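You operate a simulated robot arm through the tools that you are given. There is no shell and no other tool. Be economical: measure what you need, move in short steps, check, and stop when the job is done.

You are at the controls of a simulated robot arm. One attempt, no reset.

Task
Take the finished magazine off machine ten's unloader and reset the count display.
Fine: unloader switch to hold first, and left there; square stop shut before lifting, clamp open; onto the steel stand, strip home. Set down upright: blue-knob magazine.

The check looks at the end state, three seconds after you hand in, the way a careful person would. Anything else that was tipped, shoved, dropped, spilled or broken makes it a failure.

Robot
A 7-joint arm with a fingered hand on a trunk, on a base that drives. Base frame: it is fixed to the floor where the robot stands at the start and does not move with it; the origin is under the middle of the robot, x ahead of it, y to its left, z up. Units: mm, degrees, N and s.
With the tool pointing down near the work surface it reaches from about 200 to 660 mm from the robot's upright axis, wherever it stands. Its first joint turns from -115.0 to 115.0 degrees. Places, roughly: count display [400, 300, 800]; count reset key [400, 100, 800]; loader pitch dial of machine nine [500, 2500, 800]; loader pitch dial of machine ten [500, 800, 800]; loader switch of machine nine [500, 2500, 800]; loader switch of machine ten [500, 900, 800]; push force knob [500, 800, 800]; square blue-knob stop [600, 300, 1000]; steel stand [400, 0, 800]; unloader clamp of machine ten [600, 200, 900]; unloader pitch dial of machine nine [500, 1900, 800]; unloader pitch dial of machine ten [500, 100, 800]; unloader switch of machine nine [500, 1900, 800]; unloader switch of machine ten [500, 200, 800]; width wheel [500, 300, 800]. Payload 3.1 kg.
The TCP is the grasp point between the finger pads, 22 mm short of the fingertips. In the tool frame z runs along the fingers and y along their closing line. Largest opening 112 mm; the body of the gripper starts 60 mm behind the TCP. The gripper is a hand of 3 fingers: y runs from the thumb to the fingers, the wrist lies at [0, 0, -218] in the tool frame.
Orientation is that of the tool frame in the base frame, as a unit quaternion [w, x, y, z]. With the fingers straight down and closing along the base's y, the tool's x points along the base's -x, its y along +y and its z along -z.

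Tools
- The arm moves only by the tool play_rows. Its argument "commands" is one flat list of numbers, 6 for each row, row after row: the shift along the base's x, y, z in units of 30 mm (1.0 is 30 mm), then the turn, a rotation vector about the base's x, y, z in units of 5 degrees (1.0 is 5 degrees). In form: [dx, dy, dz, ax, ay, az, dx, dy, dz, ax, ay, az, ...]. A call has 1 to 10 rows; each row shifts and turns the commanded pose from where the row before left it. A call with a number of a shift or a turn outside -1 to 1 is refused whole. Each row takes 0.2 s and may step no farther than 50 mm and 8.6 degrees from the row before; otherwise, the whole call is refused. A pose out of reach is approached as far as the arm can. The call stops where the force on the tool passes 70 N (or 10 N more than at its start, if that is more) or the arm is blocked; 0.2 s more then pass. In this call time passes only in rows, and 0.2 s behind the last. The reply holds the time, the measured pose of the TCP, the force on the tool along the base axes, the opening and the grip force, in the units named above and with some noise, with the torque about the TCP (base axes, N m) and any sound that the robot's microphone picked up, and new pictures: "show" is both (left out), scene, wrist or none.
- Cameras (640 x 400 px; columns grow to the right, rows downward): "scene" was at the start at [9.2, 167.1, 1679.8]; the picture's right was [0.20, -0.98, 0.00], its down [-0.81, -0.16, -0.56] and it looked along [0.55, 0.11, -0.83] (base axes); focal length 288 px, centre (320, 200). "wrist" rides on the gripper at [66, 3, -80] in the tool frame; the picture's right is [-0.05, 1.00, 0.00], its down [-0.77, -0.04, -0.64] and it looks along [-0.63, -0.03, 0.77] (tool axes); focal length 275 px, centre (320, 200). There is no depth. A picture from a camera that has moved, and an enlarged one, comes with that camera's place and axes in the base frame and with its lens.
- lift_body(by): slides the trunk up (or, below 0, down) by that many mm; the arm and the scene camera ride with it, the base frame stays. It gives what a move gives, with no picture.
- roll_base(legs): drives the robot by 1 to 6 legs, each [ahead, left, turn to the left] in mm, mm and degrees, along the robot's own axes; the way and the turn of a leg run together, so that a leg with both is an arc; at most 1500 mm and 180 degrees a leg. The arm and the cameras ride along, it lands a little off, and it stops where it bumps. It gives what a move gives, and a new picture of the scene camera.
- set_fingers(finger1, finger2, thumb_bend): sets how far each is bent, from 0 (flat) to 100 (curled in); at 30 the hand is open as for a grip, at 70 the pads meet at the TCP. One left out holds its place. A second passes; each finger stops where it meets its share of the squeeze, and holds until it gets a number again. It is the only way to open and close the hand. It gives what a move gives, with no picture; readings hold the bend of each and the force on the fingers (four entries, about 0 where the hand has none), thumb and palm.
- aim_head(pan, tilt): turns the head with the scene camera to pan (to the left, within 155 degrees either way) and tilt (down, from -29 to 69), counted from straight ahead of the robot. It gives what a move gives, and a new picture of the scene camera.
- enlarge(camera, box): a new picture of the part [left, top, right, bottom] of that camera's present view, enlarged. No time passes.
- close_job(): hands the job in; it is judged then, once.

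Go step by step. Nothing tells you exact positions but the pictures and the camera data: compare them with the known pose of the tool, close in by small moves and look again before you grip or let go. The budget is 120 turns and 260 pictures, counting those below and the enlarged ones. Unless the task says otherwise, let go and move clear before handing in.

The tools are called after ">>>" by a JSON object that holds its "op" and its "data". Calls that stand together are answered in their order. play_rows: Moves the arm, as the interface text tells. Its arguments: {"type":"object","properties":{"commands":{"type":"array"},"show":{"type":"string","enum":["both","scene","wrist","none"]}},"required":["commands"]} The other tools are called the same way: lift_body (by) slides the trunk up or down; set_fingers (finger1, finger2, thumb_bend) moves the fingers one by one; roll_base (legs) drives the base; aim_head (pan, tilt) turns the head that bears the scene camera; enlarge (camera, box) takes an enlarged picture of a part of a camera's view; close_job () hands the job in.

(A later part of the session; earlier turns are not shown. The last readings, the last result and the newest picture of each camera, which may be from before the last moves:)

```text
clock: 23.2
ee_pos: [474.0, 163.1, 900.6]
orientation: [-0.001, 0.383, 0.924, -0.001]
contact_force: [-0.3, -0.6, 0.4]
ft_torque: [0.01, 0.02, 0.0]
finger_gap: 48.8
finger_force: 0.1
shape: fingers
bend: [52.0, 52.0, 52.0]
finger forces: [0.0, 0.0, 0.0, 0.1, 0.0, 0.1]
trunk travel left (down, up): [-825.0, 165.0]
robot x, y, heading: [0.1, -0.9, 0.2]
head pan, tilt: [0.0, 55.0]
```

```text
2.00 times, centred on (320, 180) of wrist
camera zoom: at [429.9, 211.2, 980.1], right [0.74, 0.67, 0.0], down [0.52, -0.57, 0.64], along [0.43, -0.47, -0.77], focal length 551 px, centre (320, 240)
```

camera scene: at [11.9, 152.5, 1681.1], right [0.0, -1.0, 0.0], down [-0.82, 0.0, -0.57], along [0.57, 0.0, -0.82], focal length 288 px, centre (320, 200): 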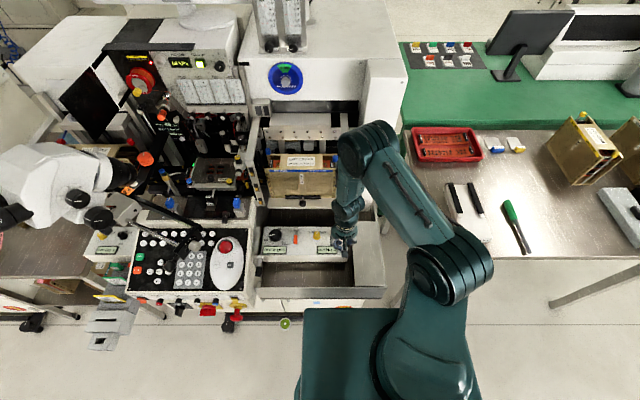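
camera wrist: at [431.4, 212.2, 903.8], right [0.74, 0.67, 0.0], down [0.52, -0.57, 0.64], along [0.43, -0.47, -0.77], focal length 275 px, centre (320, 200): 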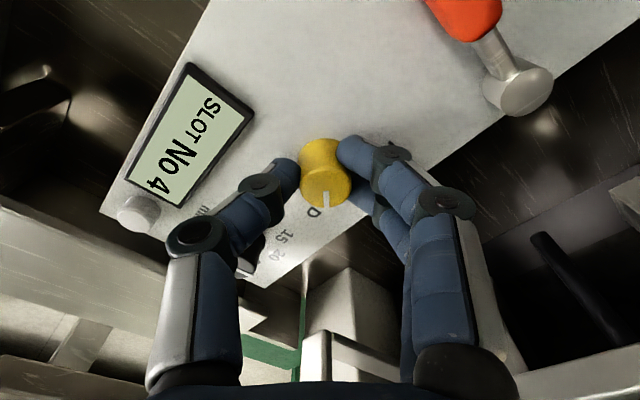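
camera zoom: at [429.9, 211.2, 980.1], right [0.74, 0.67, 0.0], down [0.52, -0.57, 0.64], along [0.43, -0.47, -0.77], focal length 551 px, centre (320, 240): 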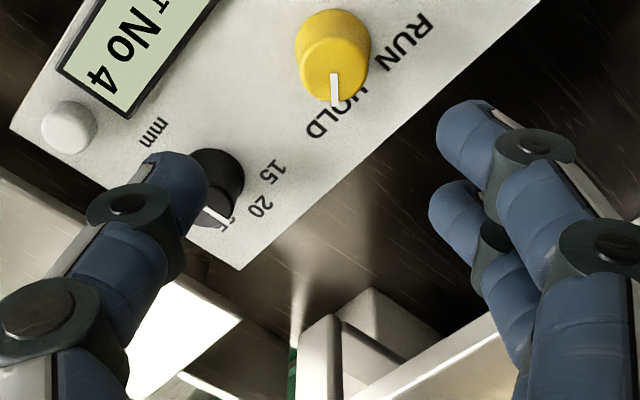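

The switch is now squarely on HOLD (-43°). Next is the reset key at about (422, 80), pressed with closed fingers.

>>> {"op": "set_fingers", "data": {"finger1": 70, "finger2": 70, "thumb_bend": 70}}

>>> {"op": "play_rows", "data": {"commands": [-0.2, -0.3, 0, 0, 0, 1, -0.2, -0.3, 0, 0, 0, 1, -0.2, -0.3, 0, 0, 0, 1, -0.2, -0.3, 0, 0, 0, 1, -0.2, -0.3, 0, 0, 0, 1, -0.2, -0.3, -0.2, 0, 0, 1, -0.2, -0.3, -0.3, 0, 0, 1, -0.2, -0.3, -0.5, 0, 0, 1, -0.13, -0.35, -0.5, 0, 0, 1], "show": "wrist"}}

>>> {"op": "enlarge", "data": {"camera": "wrist", "box": [200, 80, 440, 230]}}

```text
clock: 24.2
ee_pos: [475.7, 162.1, 900.7]
orientation: [0.0, 0.382, 0.924, 0.0]
contact_force: [1.5, 0.1, 0.0]
ft_torque: [0.01, -0.02, -0.02]
finger_gap: 3.0
finger_force: 0.1
shape: fingers
bend: [70.0, 70.0, 70.0]
finger forces: [0.1, 0.0, 0.0, 0.0, 0.0, 0.1]
trunk travel left (down, up): [-825.0, 165.0]
robot x, y, heading: [3.6, 2.6, -0.1]
head pan, tilt: [0.0, 55.0]
```

```text
clock: 26.2
ee_pos: [425.5, 79.7, 856.0]
orientation: [0.0, -0.001, 1.0, 0.0]
contact_force: [-0.4, 0.5, -0.1]
ft_torque: [-0.01, 0.01, 0.0]
finger_gap: 2.6
finger_force: 0.1
shape: fingers
bend: [70.0, 70.0, 70.0]
finger forces: [0.0, 0.1, 0.0, 0.0, 0.1, 0.1]
trunk travel left (down, up): [-825.0, 165.0]
robot x, y, heading: [0.0, -3.0, -0.1]
head pan, tilt: [0.0, 55.0]
camera wrist: at [359.1, 82.8, 934.6], right [0.04, 1.0, 0.0], down [0.77, -0.03, 0.64], along [0.64, -0.03, -0.77], focal length 275 px, centre (320, 200)
```

wrist: 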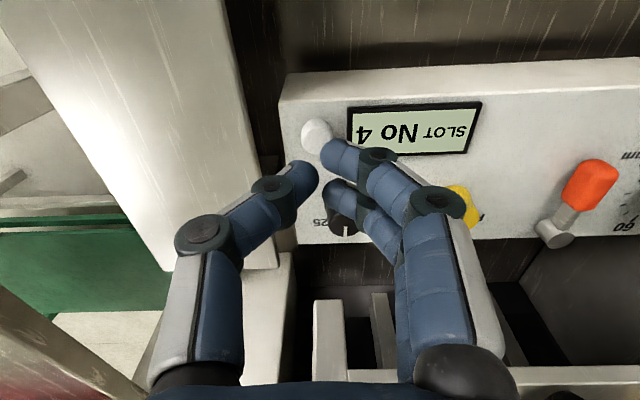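

```text
2.67 times, centred on (320, 155) of wrist
camera zoom: at [359.1, 82.8, 934.6], right [0.04, 1.0, 0.0], down [0.77, -0.03, 0.64], along [0.64, -0.03, -0.77], focal length 734 px, centre (320, 320)
```

zoom: 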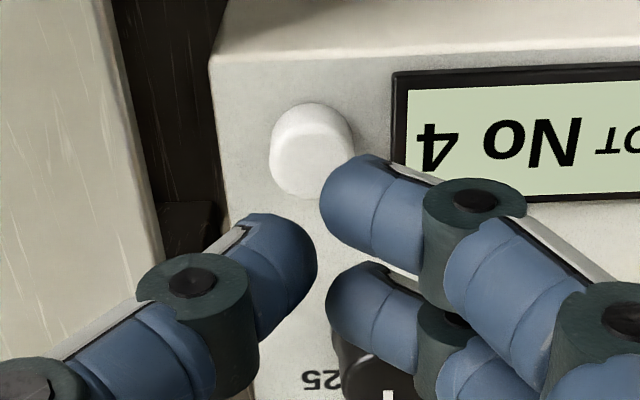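

I'll shift a few mm so the thumb tip is over the key, then press down.

>>> {"op": "play_rows", "data": {"commands": [-0.1, 0.12, -0.5, 0, 0, 0, 0, 0, -0.2, 0, 0, 0, 0, 0, -0.1, 0, 0, 0, 0, 0, -0.1, 0, 0, 0], "show": "wrist"}}

>>> {"op": "enlarge", "data": {"camera": "scene", "box": [250, 210, 370, 270]}}

```text
clock: 27.2
ee_pos: [420.9, 84.0, 828.9]
orientation: [0.001, 0.0, 1.0, 0.0]
contact_force: [0.6, -0.6, 0.5]
ft_torque: [0.01, 0.03, -0.02]
finger_gap: 3.0
finger_force: 0.1
shape: fingers
bend: [70.0, 70.0, 70.0]
finger forces: [0.0, 0.0, 0.1, 0.0, 0.0, 0.0]
trunk travel left (down, up): [-825.0, 165.0]
robot x, y, heading: [0.6, -2.9, 0.1]
head pan, tilt: [0.0, 55.0]
camera wrist: at [354.9, 86.7, 907.9], right [0.05, 1.0, 0.0], down [0.77, -0.03, 0.64], along [0.64, -0.03, -0.77], focal length 275 px, centre (320, 200)
```

wrist: 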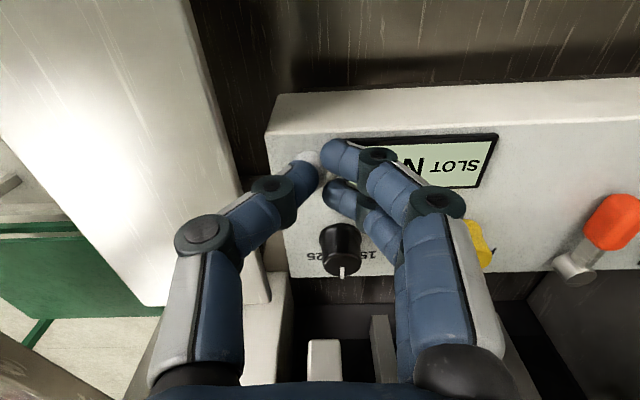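

```text
5.33 times, centred on (310, 240) of scene
camera zoom: at [11.9, 153.2, 1681.0], right [0.0, -1.0, 0.0], down [-0.82, 0.0, -0.57], along [0.57, 0.0, -0.82], focal length 1539 px, centre (373, -13)
```

zoom: 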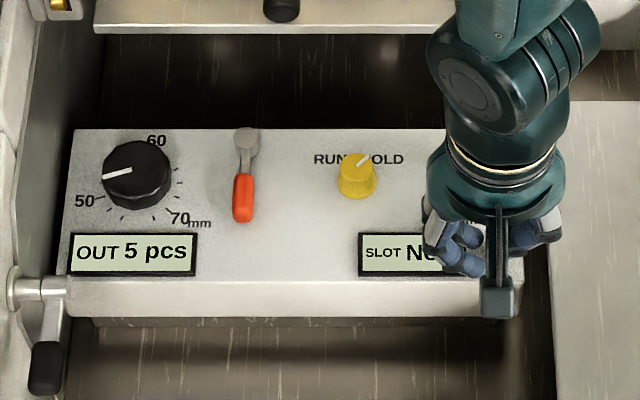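

Switch reads HOLD clearly; the key isn't touched yet. I'll press a little further in small steps.

>>> {"op": "play_rows", "data": {"commands": [0, 0, -0.1, 0, 0, 0, 0, 0, -0.1, 0, 0, 0, 0, 0, -0.1, 0, 0, 0], "show": "none"}}

>>> {"op": "enlarge", "data": {"camera": "scene", "box": [250, 210, 370, 270]}}

>>> {"op": "enlarge", "data": {"camera": "wrist", "box": [240, 110, 400, 210]}}

```text
clock: 28.0
ee_pos: [421.9, 82.3, 819.8]
orientation: [0.002, 0.0, 1.0, 0.002]
contact_force: [4.8, -8.1, 25.7]
ft_torque: [-0.37, -0.18, 0.01]
finger_gap: 1.9
finger_force: 13.3
shape: fingers
bend: [70.0, 70.0, 71.0]
finger forces: [0.1, 0.0, 0.1, 0.0, 25.9, 0.1]
trunk travel left (down, up): [-825.0, 165.0]
robot x, y, heading: [-1.3, -3.8, 0.0]
head pan, tilt: [0.0, 55.0]
```

```text
5.33 times, centred on (310, 240) of scene
camera zoom: at [9.2, 150.5, 1681.7], right [0.0, -1.0, 0.0], down [-0.82, 0.0, -0.57], along [0.57, 0.0, -0.82], focal length 1539 px, centre (373, -13)
```

zoom: 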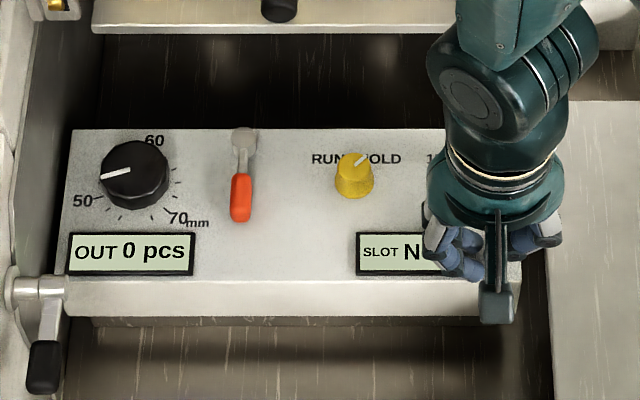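

```text
4.00 times, centred on (320, 160) of wrist
camera zoom: at [354.6, 84.9, 899.9], right [0.05, 1.0, 0.0], down [0.77, -0.04, 0.64], along [0.64, -0.03, -0.77], focal length 1101 px, centre (320, 360)
```

zoom: 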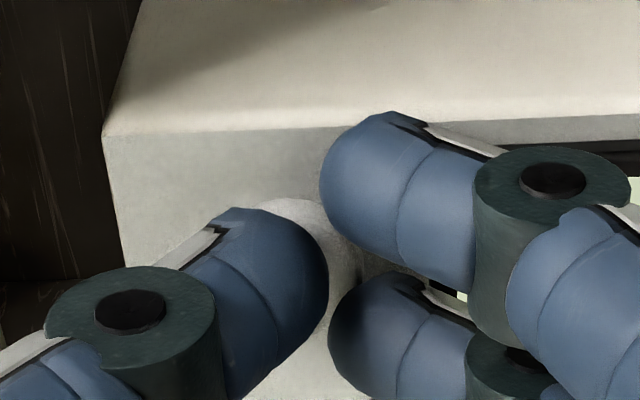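

The count reads 0. Now I'll raise the hand and look at the magazine's ends and stops from its left side.

>>> {"op": "play_rows", "data": {"commands": [0, 0, 1, 0, 0, 0, 0, 0, 1, 0, 0, -1, 0, 0.4, 1, 0, 0, -1, 0.2, 0.8, 1, 0, 0, -1, 0.6, 1, 1, 0, 0, -1, 0.6, 1, 1, 0, 0, -1, 0.6, 1, 1, 0, 0, -1, 0.6, 1, 1, 0, 0, -1, 0.6, 1, 1, 0, 0, -1, 0.6, 1, 1, 0, 0, -1], "show": "none"}}

>>> {"op": "play_rows", "data": {"commands": [0.6, 0.2, 0, 0, 0, -1, 0.5, 0, 0, 0, 0, -1, 0.5, 0, 0, 0, 0, -1, 0, 0, 0, 0, 0, -1, 0, 0, 0, 0, 0, -1]}}

>>> {"op": "enlarge", "data": {"camera": "wrist", "box": [160, 60, 480, 260]}}

```text
clock: 30.2
ee_pos: [535.2, 300.2, 1119.0]
orientation: [-0.001, 0.383, 0.924, -0.002]
contact_force: [-0.3, -0.1, 0.7]
ft_torque: [0.0, 0.0, 0.0]
finger_gap: 2.5
finger_force: 0.2
shape: fingers
bend: [70.0, 70.0, 70.0]
finger forces: [0.2, 0.0, 0.1, 0.0, 0.1, 0.0]
trunk travel left (down, up): [-825.0, 165.0]
robot x, y, heading: [0.2, 2.4, -0.0]
head pan, tilt: [0.0, 55.0]
```

```text
clock: 31.4
ee_pos: [577.6, 302.5, 1117.0]
orientation: [0.0, 0.573, 0.819, -0.001]
contact_force: [-0.3, -0.1, -0.1]
ft_torque: [0.0, 0.0, -0.02]
finger_gap: 2.4
finger_force: 0.0
shape: fingers
bend: [70.0, 70.0, 70.0]
finger forces: [0.1, 0.1, 0.0, 0.1, 0.1, 0.0]
out of reach, approached as far as the arm can: row 3
trunk travel left (down, up): [-825.0, 165.0]
robot x, y, heading: [1.0, -0.8, -0.2]
head pan, tilt: [0.0, 55.0]
camera scene: at [12.1, 153.7, 1680.9], right [0.0, -1.0, 0.0], down [-0.82, 0.0, -0.57], along [0.57, 0.0, -0.82], focal length 288 px, centre (320, 200)
camera wrist: at [557.2, 365.7, 1197.1], right [0.95, 0.3, 0.0], down [0.23, -0.74, 0.64], along [0.19, -0.61, -0.77], focal length 275 px, centre (320, 200)
```

scene: 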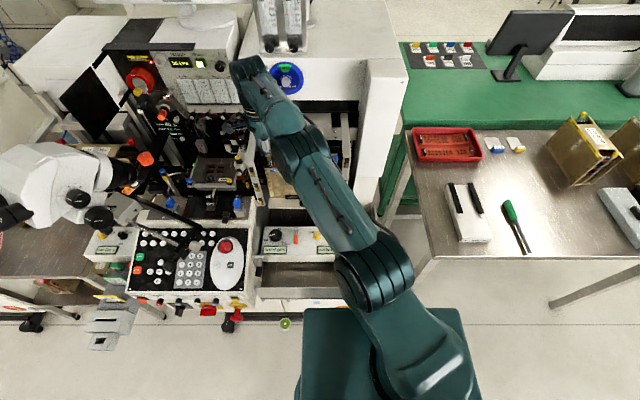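
wrist: 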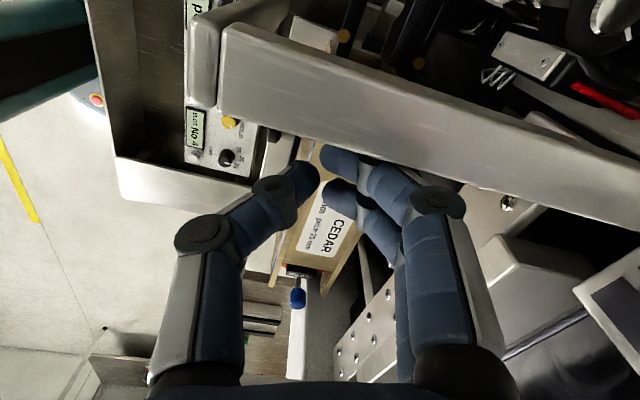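

```text
2.00 times, centred on (320, 160) of wrist
camera zoom: at [557.2, 365.7, 1197.1], right [0.95, 0.3, 0.0], down [0.23, -0.74, 0.64], along [0.19, -0.61, -0.77], focal length 551 px, centre (320, 280)
```

zoom: 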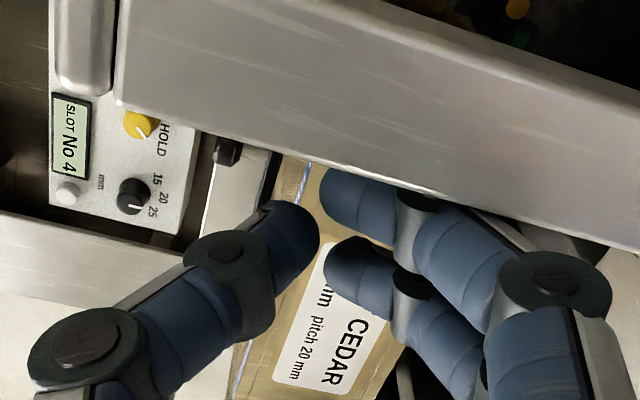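

The left side plate hides the square stop from here. I'll open the hand and look from the front between the fingers instead.

>>> {"op": "set_fingers", "data": {"finger1": 25, "finger2": 25, "thumb_bend": 25}}

>>> {"op": "play_rows", "data": {"commands": [-0.2, -0.05, 0, 0, 0, 1, -0.2, -0.05, 0, 0, 0, 1, -0.2, -0.05, 0, 0, 0, 1, -0.2, -0.05, 0, 0, 0, 1, -0.2, -0.05, 0, 0, 0, 1, -0.2, -0.05, 0, 0, 0, 1, -0.2, -0.05, 0, 0, 0, 1, -0.2, -0.05, 0, 0, 0, 1, -0.2, -0.05, 0, 0, 0, 1, -0.2, -0.05, 0, 0, 0, 1], "show": "none"}}

>>> {"op": "play_rows", "data": {"commands": [0, 0.3, 0, 0, 0, 1, 0, 0.3, 0, 0, 0, 1, 0, 0.3, 0, 0, 0, 1, 0, 0.3, 0, 0, 0, 1], "show": "wrist"}}

>>> {"op": "enlarge", "data": {"camera": "wrist", "box": [180, 180, 440, 380]}}

```text
clock: 32.4
ee_pos: [577.7, 301.6, 1119.2]
orientation: [0.001, 0.572, 0.82, 0.0]
contact_force: [-0.2, 0.2, 0.4]
ft_torque: [-0.03, 0.01, -0.01]
finger_gap: 120.0
finger_force: 0.0
shape: fingers
bend: [25.0, 25.0, 25.0]
finger forces: [0.0, 0.0, 0.0, 0.0, 0.0, 0.0]
trunk travel left (down, up): [-825.0, 165.0]
robot x, y, heading: [1.8, 2.0, 0.2]
head pan, tilt: [0.0, 55.0]
```

```text
clock: 34.6
ee_pos: [526.9, 283.7, 1117.1]
orientation: [0.0, 0.176, 0.984, 0.001]
contact_force: [31.1, -3.8, -1.0]
ft_torque: [-0.02, 0.32, -2.11]
finger_gap: 128.4
finger_force: 15.7
shape: fingers
bend: [20.0, 25.0, 25.0]
finger forces: [30.8, 0.1, 0.1, 0.0, 0.1, 0.1]
trunk travel left (down, up): [-825.0, 165.0]
robot x, y, heading: [0.3, -2.0, -0.2]
head pan, tilt: [0.0, 55.0]
```

```text
clock: 35.6
ee_pos: [518.4, 324.5, 1116.1]
orientation: [-0.001, -0.003, 1.0, -0.001]
contact_force: [0.1, -0.2, 0.3]
ft_torque: [-0.02, -0.01, 0.01]
finger_gap: 120.7
finger_force: 0.1
shape: fingers
bend: [25.0, 25.0, 25.0]
finger forces: [0.0, 0.0, 0.0, 0.1, 0.1, 0.0]
trunk travel left (down, up): [-825.0, 165.0]
robot x, y, heading: [1.1, -3.5, -0.1]
head pan, tilt: [0.0, 55.0]
camera wrist: at [451.4, 327.0, 1196.2], right [0.04, 1.0, 0.0], down [0.77, -0.03, 0.63], along [0.63, -0.03, -0.77], focal length 275 px, centre (320, 200)
```

wrist: 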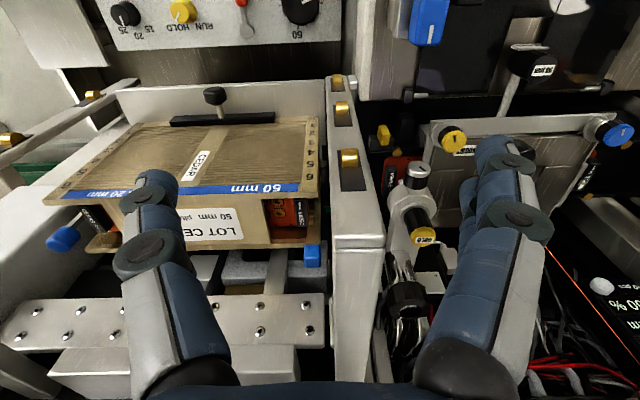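

```text
2.00 times, centred on (310, 280) of wrist
camera zoom: at [451.4, 327.0, 1196.2], right [0.04, 1.0, 0.0], down [0.77, -0.03, 0.63], along [0.63, -0.03, -0.77], focal length 551 px, centre (340, 40)
```

zoom: 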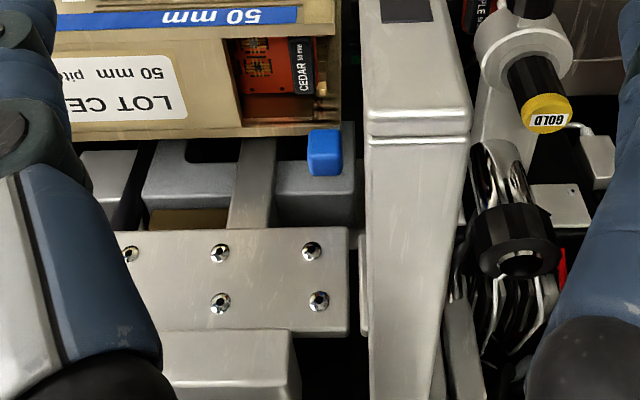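

From here the round knob sits at the right end (shut looking), while the square blue knob sits behind the rear edge (open looking). I'll zoom on both ends from the cameras.

>>> {"op": "enlarge", "data": {"camera": "wrist", "box": [240, 100, 360, 280]}}

>>> {"op": "enlarge", "data": {"camera": "wrist", "box": [20, 160, 140, 280]}}

>>> {"op": "enlarge", "data": {"camera": "scene", "box": [250, 130, 310, 220]}}

```text
2.22 times, centred on (300, 190) of wrist
camera zoom: at [451.4, 327.0, 1196.2], right [0.04, 1.0, 0.0], down [0.77, -0.03, 0.63], along [0.63, -0.03, -0.77], focal length 612 px, centre (364, 222)
```

zoom: 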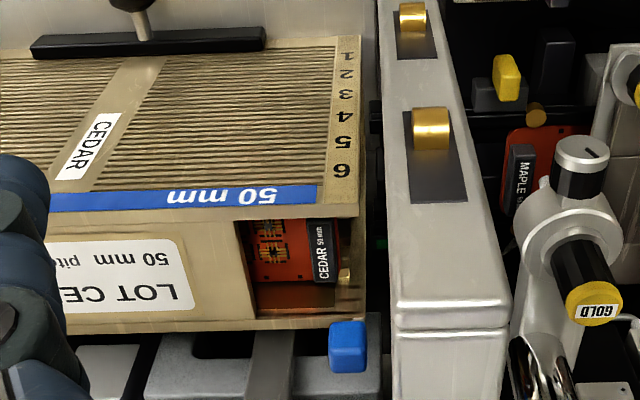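

```text
3.33 times, centred on (80, 220) of wrist
camera zoom: at [451.4, 327.0, 1196.2], right [0.04, 1.0, 0.0], down [0.77, -0.03, 0.63], along [0.63, -0.03, -0.77], focal length 918 px, centre (1120, 133)
```

zoom: 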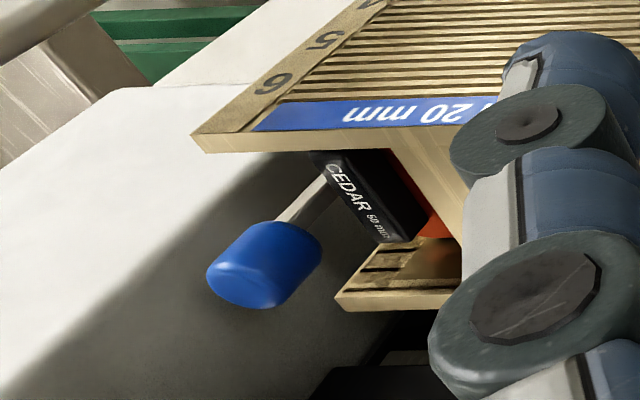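

```text
4.44 times, centred on (280, 175) of scene
camera zoom: at [13.1, 153.4, 1680.9], right [0.0, -1.0, 0.0], down [-0.82, 0.0, -0.57], along [0.57, 0.0, -0.82], focal length 1282 px, centre (498, 311)
```

zoom: 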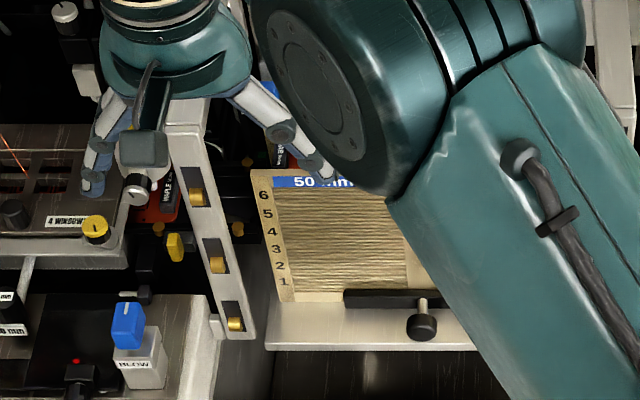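

The round stop is a rod standing mid-opening at its end, which is shut. The square one sits behind the rear wall, which is open, so it must come about 35 mm toward the robot. I'll look at it much closer.

>>> {"op": "enlarge", "data": {"camera": "wrist", "box": [280, 215, 350, 275]}}

>>> {"op": "enlarge", "data": {"camera": "wrist", "box": [170, 70, 290, 140]}}

>>> {"op": "enlarge", "data": {"camera": "wrist", "box": [0, 170, 400, 400]}}

```text
6.67 times, centred on (315, 245) of wrist
camera zoom: at [451.4, 327.0, 1196.2], right [0.04, 1.0, 0.0], down [0.77, -0.03, 0.63], along [0.63, -0.03, -0.77], focal length 1835 px, centre (353, -100)
```

zoom: 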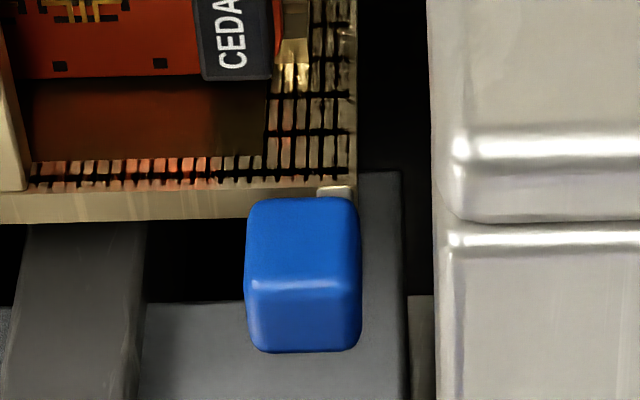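

```text
5.33 times, centred on (230, 105) of wrist
camera zoom: at [451.4, 327.0, 1196.2], right [0.04, 1.0, 0.0], down [0.77, -0.03, 0.63], along [0.63, -0.03, -0.77], focal length 1468 px, centre (800, 707)
```

zoom: 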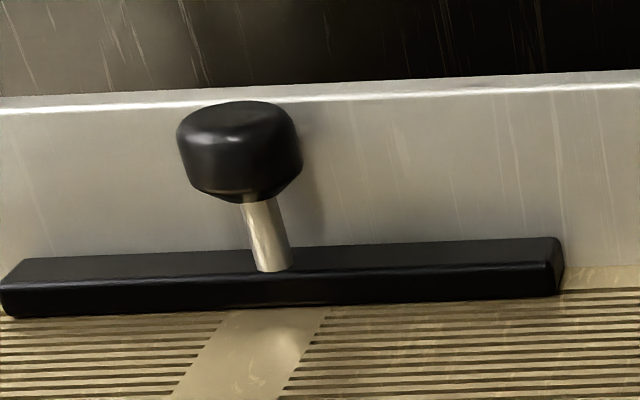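

```text
1.60 times, centred on (200, 285) of wrist
camera zoom: at [451.4, 327.0, 1196.2], right [0.04, 1.0, 0.0], down [0.77, -0.03, 0.63], along [0.63, -0.03, -0.77], focal length 440 px, centre (512, 64)
```

zoom: 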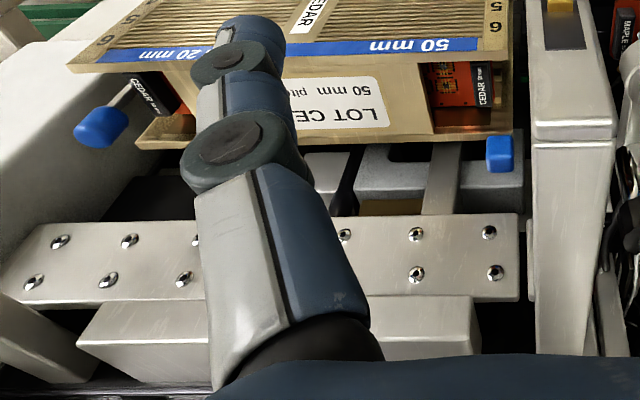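

I'll check the narrow gap at the left end for a protruding strip.

>>> {"op": "enlarge", "data": {"camera": "wrist", "box": [300, 120, 345, 250]}}

>>> {"op": "enlarge", "data": {"camera": "wrist", "box": [285, 200, 335, 240]}}

>>> {"op": "enlarge", "data": {"camera": "scene", "box": [275, 150, 315, 200]}}

```text
3.08 times, centred on (322, 185) of wrist
camera zoom: at [451.4, 327.0, 1196.2], right [0.04, 1.0, 0.0], down [0.77, -0.03, 0.63], along [0.63, -0.03, -0.77], focal length 847 px, centre (312, 246)
```

zoom: 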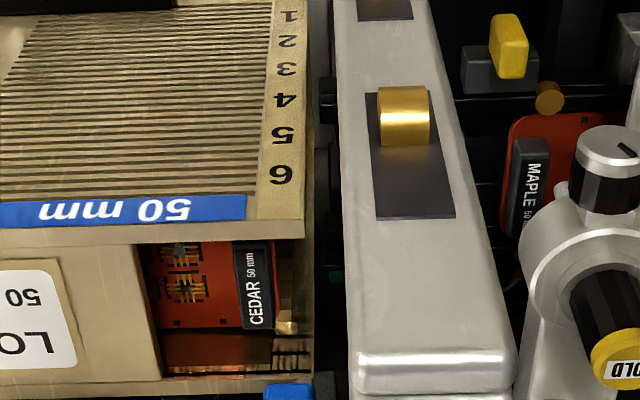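

```text
10.00 times, centred on (310, 220) of wrist
camera zoom: at [451.4, 327.0, 1196.2], right [0.04, 1.0, 0.0], down [0.77, -0.03, 0.63], along [0.63, -0.03, -0.77], focal length 2753 px, centre (420, 0)
```

zoom: 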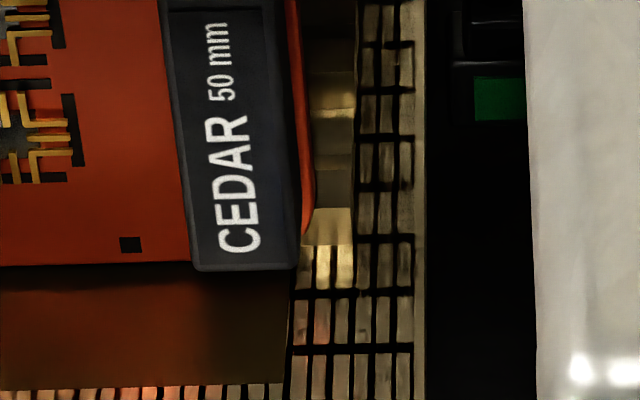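

```text
8.00 times, centred on (295, 175) of scene
camera zoom: at [13.1, 153.4, 1680.9], right [0.0, -1.0, 0.0], down [-0.82, 0.0, -0.57], along [0.57, 0.0, -0.82], focal length 2308 px, centre (520, 400)
```

zoom: 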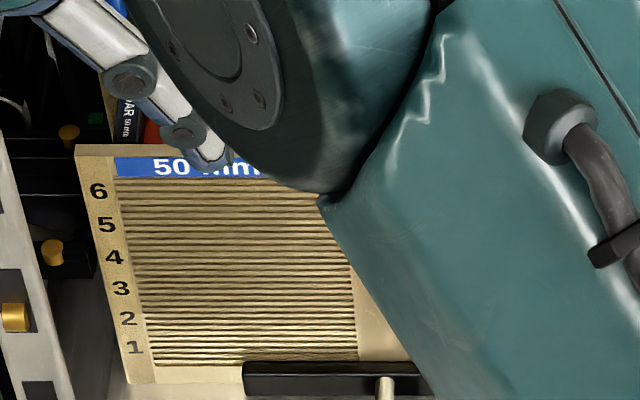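

There is a gold stepped thing under the top strip's edge at this end, still inside the box. I'll view it from the other direction with the camera turned to look toward +y.

>>> {"op": "set_fingers", "data": {"finger1": 62, "finger2": 62, "thumb_bend": 62}}

>>> {"op": "play_rows", "data": {"commands": [0, -0.3, 0.5, 0, 0, 1, 0, -0.3, 0.5, 0, 0, 1, 0, -0.3, 0.3, 0, 0, 1, 0, -0.3, 0, 0, 0, 1, 0, -0.3, 0, 0, 0, 1, 0.1, -0.3, 0, 0, 0, 1, 0.2, -0.3, 0, 0, 0, 1, 0.3, -0.3, 0, 0, 0, 1, 0.3, -0.3, 0, 0, 0, 1, 0.3, -0.2, 0, 0, 0, 1], "show": "none"}}

>>> {"op": "play_rows", "data": {"commands": [0.3, 0, 0, 0, 0, 1, 0.2, 0, 0, 0, 0, 1, 0.2, 0, 0, 0, 0, 1, 0.2, 0, 0, 0, 0, 1, 0.2, 0, 0, 0, 0, 1, 0, 0, 0, 0, 0, 1, 0, 0, 0, 0, 0, 1, 0, 0, 0, 0, 0, 1], "show": "wrist"}}

>>> {"op": "enlarge", "data": {"camera": "wrist", "box": [240, 140, 440, 300]}}

```text
clock: 36.6
ee_pos: [517.3, 325.7, 1118.0]
orientation: [0.0, -0.001, 1.0, -0.001]
contact_force: [-3.8, 4.8, -0.8]
ft_torque: [0.09, 0.11, 0.18]
finger_gap: 22.2
finger_force: 2.8
shape: fingers
bend: [62.0, 56.0, 62.0]
finger forces: [0.1, 4.9, 0.0, 0.1, 0.0, 0.0]
trunk travel left (down, up): [-825.0, 165.0]
robot x, y, heading: [4.8, -0.1, -0.2]
head pan, tilt: [0.0, 55.0]
```

```text
clock: 38.8
ee_pos: [553.4, 237.3, 1156.1]
orientation: [0.0, -0.423, 0.906, 0.0]
contact_force: [-1.3, 0.4, -0.7]
ft_torque: [0.01, 0.0, 0.01]
finger_gap: 22.6
finger_force: 0.1
shape: fingers
bend: [62.0, 62.0, 62.0]
finger forces: [0.1, 0.0, 0.1, 0.0, 0.0, 0.0]
trunk travel left (down, up): [-825.0, 165.0]
robot x, y, heading: [1.2, 0.7, -0.2]
head pan, tilt: [0.0, 55.0]
```

```text
clock: 40.6
ee_pos: [587.1, 236.1, 1156.8]
orientation: [0.0, 0.708, -0.707, 0.0]
contact_force: [-0.2, 0.0, 0.1]
ft_torque: [0.05, 0.02, -0.01]
finger_gap: 22.5
finger_force: 0.1
shape: fingers
bend: [62.0, 62.0, 62.0]
finger forces: [0.0, 0.0, 0.0, 0.0, 0.0, 0.0]
trunk travel left (down, up): [-825.0, 165.0]
robot x, y, heading: [0.1, -0.5, 0.0]
head pan, tilt: [0.0, 55.0]
camera wrist: at [583.2, 170.3, 1236.0], right [-1.0, 0.04, 0.0], down [0.03, 0.77, 0.64], along [0.03, 0.64, -0.77], focal length 275 px, centre (320, 200)
```

wrist: 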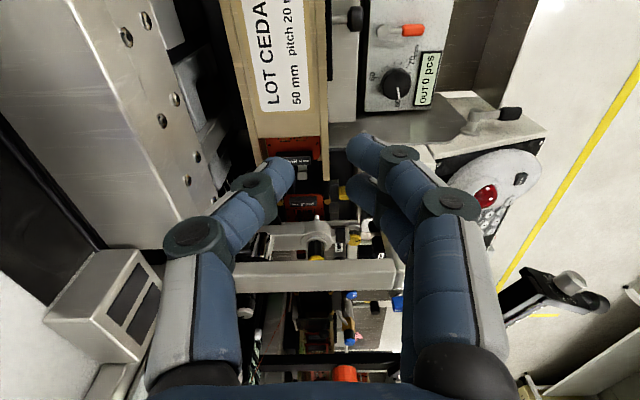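

```text
2.50 times, centred on (340, 220) of wrist
camera zoom: at [583.2, 170.3, 1236.0], right [-1.0, 0.04, 0.0], down [0.03, 0.77, 0.64], along [0.03, 0.64, -0.77], focal length 688 px, centre (270, 150)
```

zoom: 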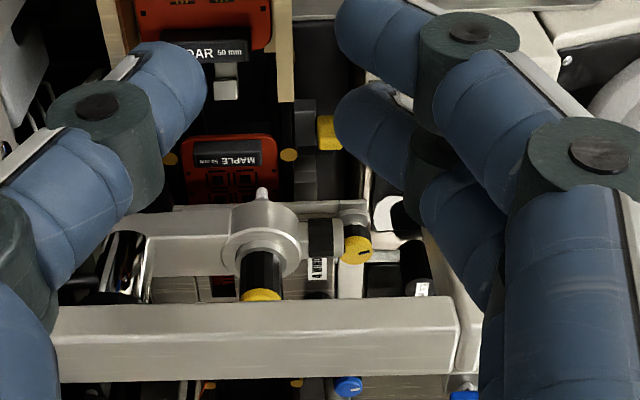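

>>> {"op": "enlarge", "data": {"camera": "wrist", "box": [265, 125, 345, 175]}}

>>> {"op": "enlarge", "data": {"camera": "wrist", "box": [100, 0, 420, 200]}}

```text
8.00 times, centred on (305, 150) of wrist
camera zoom: at [583.2, 170.3, 1236.0], right [-1.0, 0.04, 0.0], down [0.03, 0.77, 0.64], along [0.03, 0.64, -0.77], focal length 2202 px, centre (440, 600)
```

zoom: 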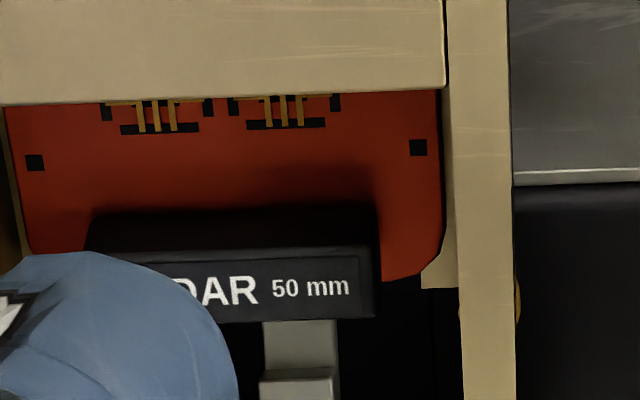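

```text
2.00 times, centred on (260, 100) of wrist
camera zoom: at [583.2, 170.3, 1236.0], right [-1.0, 0.04, 0.0], down [0.03, 0.77, 0.64], along [0.03, 0.64, -0.77], focal length 551 px, centre (440, 400)
```

zoom: 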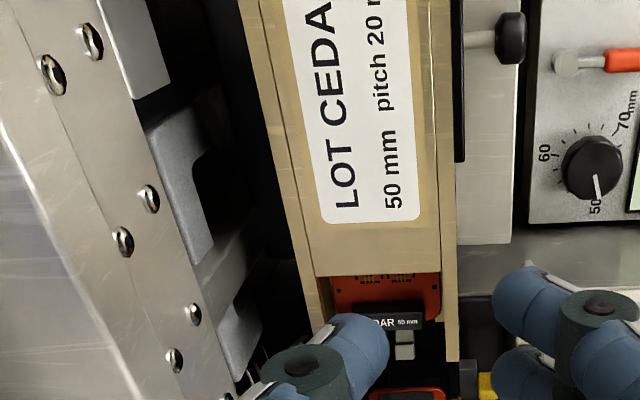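

Strips look seated inside. The square knob sits low between a side plate (top about z 1110) and a rear screw plate, so I'll use a rolled, pitched, closed hand to drag it forward from above. I'll go back to yaw 0 and set that posture up high first.

>>> {"op": "play_rows", "data": {"commands": [-0.1, 0, 0.3, 0, 0, -1, -0.1, 0, 0.3, 0, 0, -1, -0.1, 0, 0.3, 0, 0, -1, -0.1, 0, 0.3, 0, 0, -1, -0.1, 0, 0.3, 0, 0, -1, -0.1, 0, 0, 0, 0, -1, -0.1, 0, 0, 0, 0, -1, -0.1, 0, 0, 0, 0, -1, -0.1, 0, 0, 0, 0, -1], "show": "none"}}

>>> {"op": "play_rows", "data": {"commands": [0, 0, 0, 0, 0, -1, 0, 0, 0, 0, 0, -1, 0, 0, 0, 0, 0, -1, 0, 0, 0, 0, 0, -1, 0, 0, 0, 0, 0, -1, 0, 0, 0, 0, 0, -1, 0, 0, 0, 0, 0, -1, 0, 0, 0, 0, 0, -1, 0, 0, 0, 0, 0, -1], "show": "wrist"}}

>>> {"op": "enlarge", "data": {"camera": "wrist", "box": [160, 180, 480, 380]}}

```text
clock: 42.6
ee_pos: [558.4, 236.1, 1200.6]
orientation: [-0.001, -0.382, 0.924, 0.0]
contact_force: [-0.5, 0.1, 0.0]
ft_torque: [-0.01, -0.02, 0.0]
finger_gap: 22.3
finger_force: 0.2
shape: fingers
bend: [62.0, 62.0, 62.0]
finger forces: [0.1, 0.0, 0.1, 0.1, 0.0, 0.0]
trunk travel left (down, up): [-825.0, 165.0]
robot x, y, heading: [0.9, -5.6, -0.3]
head pan, tilt: [0.0, 55.0]
```

```text
clock: 44.6
ee_pos: [559.8, 236.5, 1201.6]
orientation: [0.0, 0.0, 1.0, 0.0]
contact_force: [-0.6, -0.5, 0.4]
ft_torque: [-0.01, -0.01, 0.01]
finger_gap: 22.0
finger_force: 0.0
shape: fingers
bend: [62.0, 62.0, 62.0]
finger forces: [0.0, 0.0, 0.0, 0.0, 0.0, 0.0]
trunk travel left (down, up): [-825.0, 165.0]
robot x, y, heading: [-1.7, -0.9, 0.2]
head pan, tilt: [0.0, 55.0]
camera wrist: at [493.1, 239.3, 1281.0], right [0.05, 1.0, 0.0], down [0.77, -0.04, 0.64], along [0.64, -0.03, -0.77], focal length 275 px, centre (320, 200)
```

wrist: 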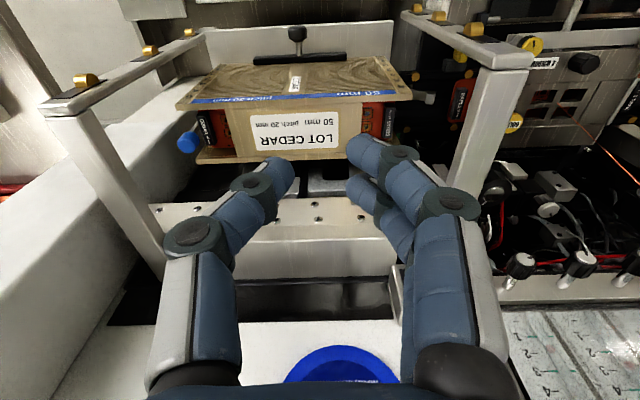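

```text
2.00 times, centred on (320, 280) of wrist
camera zoom: at [493.1, 239.3, 1281.0], right [0.05, 1.0, 0.0], down [0.77, -0.04, 0.64], along [0.64, -0.03, -0.77], focal length 551 px, centre (320, 40)
```

zoom: 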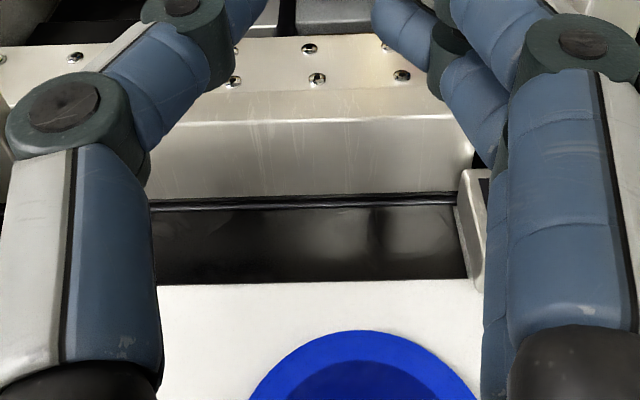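

>>> {"op": "enlarge", "data": {"camera": "wrist", "box": [360, 60, 460, 160]}}

>>> {"op": "enlarge", "data": {"camera": "wrist", "box": [160, 60, 280, 180]}}

>>> {"op": "enlarge", "data": {"camera": "wrist", "box": [30, 0, 530, 250]}}

```text
4.00 times, centred on (410, 110) of wrist
camera zoom: at [493.1, 239.3, 1281.0], right [0.05, 1.0, 0.0], down [0.77, -0.04, 0.64], along [0.64, -0.03, -0.77], focal length 1101 px, centre (-40, 560)
```

zoom: 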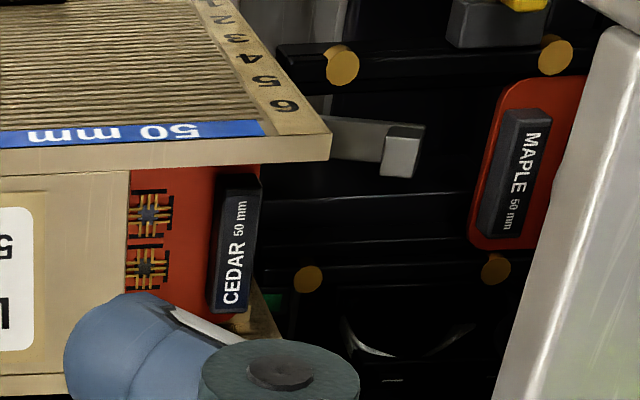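

```text
3.33 times, centred on (220, 120) of wrist
camera zoom: at [493.1, 239.3, 1281.0], right [0.05, 1.0, 0.0], down [0.77, -0.04, 0.64], along [0.64, -0.03, -0.77], focal length 918 px, centre (653, 467)
```

zoom: 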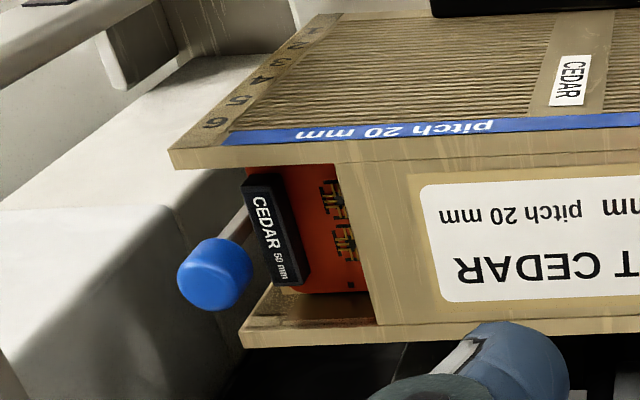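

```text
1.28 times, centred on (280, 125) of wrist
camera zoom: at [493.1, 239.3, 1281.0], right [0.05, 1.0, 0.0], down [0.77, -0.04, 0.64], along [0.64, -0.03, -0.77], focal length 352 px, centre (371, 296)
```

zoom: 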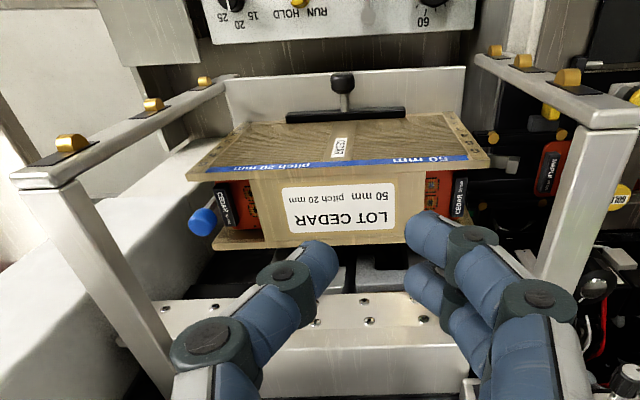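

Now the layout is clear: the top side arms run back at z about 1110, with open space below them beside the magazine. I'll roll the hand 40° and pitch it 20° so it can grip the square knob between thumb and fingers from above.

>>> {"op": "play_rows", "data": {"commands": [0, 0, 0, 1, 0, 0, 0, 0, 0, 1, 0, 0, 0, 0, 0, 1, 0, 0, 0, 0, 0, 1, 0, 0, 0, 0, 0, 1, 0, 0, 0, 0, 0, 1, 0, 0, 0, 0, 0, 1, 0, 0, 0, 0, 0, 1, 0, 0], "show": "none"}}

>>> {"op": "play_rows", "data": {"commands": [0.3, 0, -0.3, 0, -1, 0, 0.3, 0, -0.3, 0, -1, 0, 0.3, 0, -0.3, 0, -1, 0, 0.3, 0, -0.3, 0, -1, 0]}}

>>> {"op": "enlarge", "data": {"camera": "wrist", "box": [200, 100, 440, 250]}}

```text
clock: 46.4
ee_pos: [559.2, 235.3, 1202.7]
orientation: [0.0, 0.0, 0.94, 0.342]
contact_force: [-0.9, -0.3, 0.0]
ft_torque: [-0.01, 0.03, -0.01]
finger_gap: 22.1
finger_force: 0.0
shape: fingers
bend: [62.0, 62.0, 62.0]
finger forces: [0.1, 0.0, 0.0, 0.0, 0.1, 0.0]
trunk travel left (down, up): [-825.0, 165.0]
robot x, y, heading: [0.1, 3.4, -0.2]
head pan, tilt: [0.0, 55.0]
```

```text
clock: 47.4
ee_pos: [595.3, 234.6, 1166.6]
orientation: [0.165, -0.06, 0.926, 0.336]
contact_force: [0.6, 0.0, 0.4]
ft_torque: [0.0, 0.01, 0.01]
finger_gap: 22.3
finger_force: 0.0
shape: fingers
bend: [62.0, 62.0, 62.0]
finger forces: [0.1, 0.0, 0.0, 0.0, 0.0, 0.0]
trunk travel left (down, up): [-825.0, 165.0]
robot x, y, heading: [2.7, 2.2, 0.0]
head pan, tilt: [0.0, 55.0]
camera scene: at [12.0, 152.8, 1681.0], right [0.0, -1.0, 0.0], down [-0.82, 0.0, -0.57], along [0.57, 0.0, -0.82], focal length 288 px, centre (320, 200)
camera wrist: at [511.2, 185.3, 1202.8], right [-0.18, 0.77, 0.62], down [0.56, -0.44, 0.7], along [0.81, 0.47, -0.35], focal length 275 px, centre (320, 200)
```

scene: 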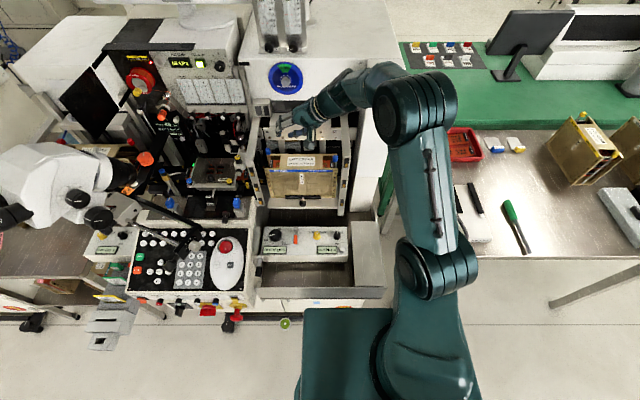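
wrist: 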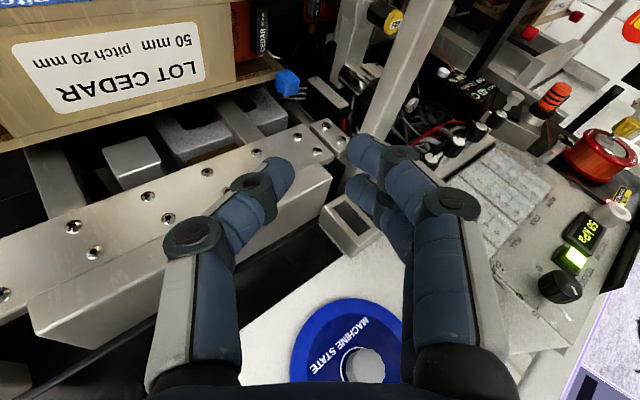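

```text
2.67 times, centred on (320, 175) of wrist
camera zoom: at [511.2, 185.3, 1202.8], right [-0.18, 0.77, 0.62], down [0.56, -0.44, 0.7], along [0.81, 0.47, -0.35], focal length 734 px, centre (320, 267)
```

zoom: 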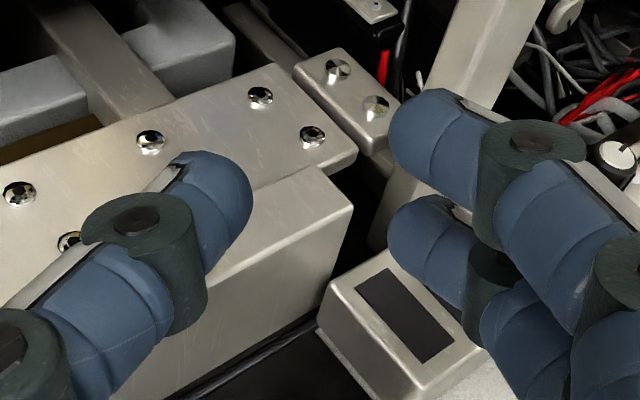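

The knob triangulates to about (645, 313, 1039), just behind the box's rear top edge at about z 1030. I'll approach along the tool axis and stop short to look.

>>> {"op": "set_fingers", "data": {"finger1": 58, "finger2": 58, "thumb_bend": 58}}

>>> {"op": "play_rows", "data": {"commands": [0.3, 0.35, -0.5, 0, 0, 0, 0.3, 0.35, -0.5, 0, 0, 0, 0.3, 0.35, -0.5, 0, 0, 0, 0.3, 0.35, -0.5, 0, 0, 0]}}

>>> {"op": "enlarge", "data": {"camera": "wrist", "box": [200, 60, 440, 210]}}

>>> {"op": "enlarge", "data": {"camera": "scene", "box": [240, 90, 340, 190]}}

```text
clock: 48.4
ee_pos: [595.6, 235.9, 1167.3]
orientation: [0.164, -0.06, 0.926, 0.336]
contact_force: [-0.5, 0.4, -0.1]
ft_torque: [0.03, -0.05, 0.01]
finger_gap: 34.8
finger_force: 0.0
shape: fingers
bend: [57.0, 57.0, 57.0]
finger forces: [0.0, 0.0, 0.0, 0.0, 0.0, 0.0]
trunk travel left (down, up): [-825.0, 165.0]
robot x, y, heading: [1.2, -0.9, -0.1]
head pan, tilt: [0.0, 55.0]
```

```text
clock: 49.4
ee_pos: [630.8, 280.1, 1104.3]
orientation: [0.163, -0.059, 0.926, 0.336]
contact_force: [-0.3, 0.2, 0.3]
ft_torque: [-0.04, 0.01, 0.02]
finger_gap: 34.6
finger_force: 0.0
shape: fingers
bend: [57.0, 57.0, 57.0]
finger forces: [0.0, 0.0, 0.0, 0.1, 0.1, 0.0]
trunk travel left (down, up): [-825.0, 165.0]
robot x, y, heading: [-2.7, -2.2, 0.2]
head pan, tilt: [0.0, 55.0]
camera scene: at [12.8, 154.2, 1680.9], right [0.0, -1.0, 0.0], down [-0.82, 0.0, -0.57], along [0.57, 0.0, -0.82], focal length 288 px, centre (320, 200)
camera wrist: at [547.2, 230.0, 1139.8], right [-0.18, 0.77, 0.62], down [0.57, -0.44, 0.7], along [0.81, 0.47, -0.36], focal length 275 px, centre (320, 200)
```

scene: 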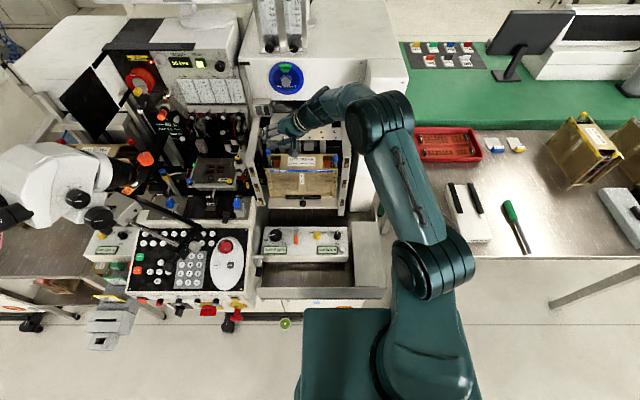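
wrist: 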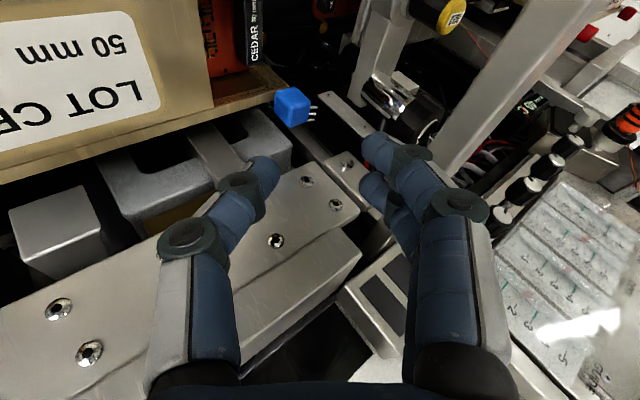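

```text
2.67 times, centred on (320, 135) of wrist
camera zoom: at [547.2, 230.0, 1139.8], right [-0.18, 0.77, 0.62], down [0.57, -0.44, 0.7], along [0.81, 0.47, -0.36], focal length 734 px, centre (320, 373)
```

zoom: 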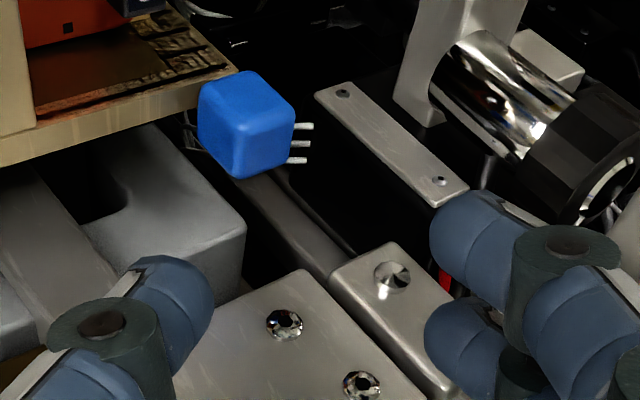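

```text
4.00 times, centred on (290, 140) of scene
camera zoom: at [12.8, 154.2, 1680.9], right [0.0, -1.0, 0.0], down [-0.82, 0.0, -0.57], along [0.57, 0.0, -0.82], focal length 1154 px, centre (440, 440)
```

zoom: 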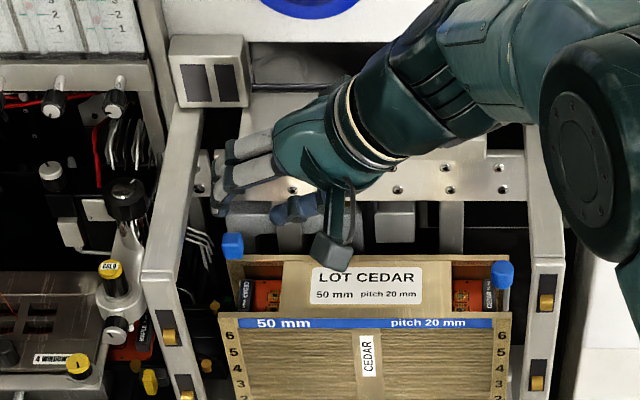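

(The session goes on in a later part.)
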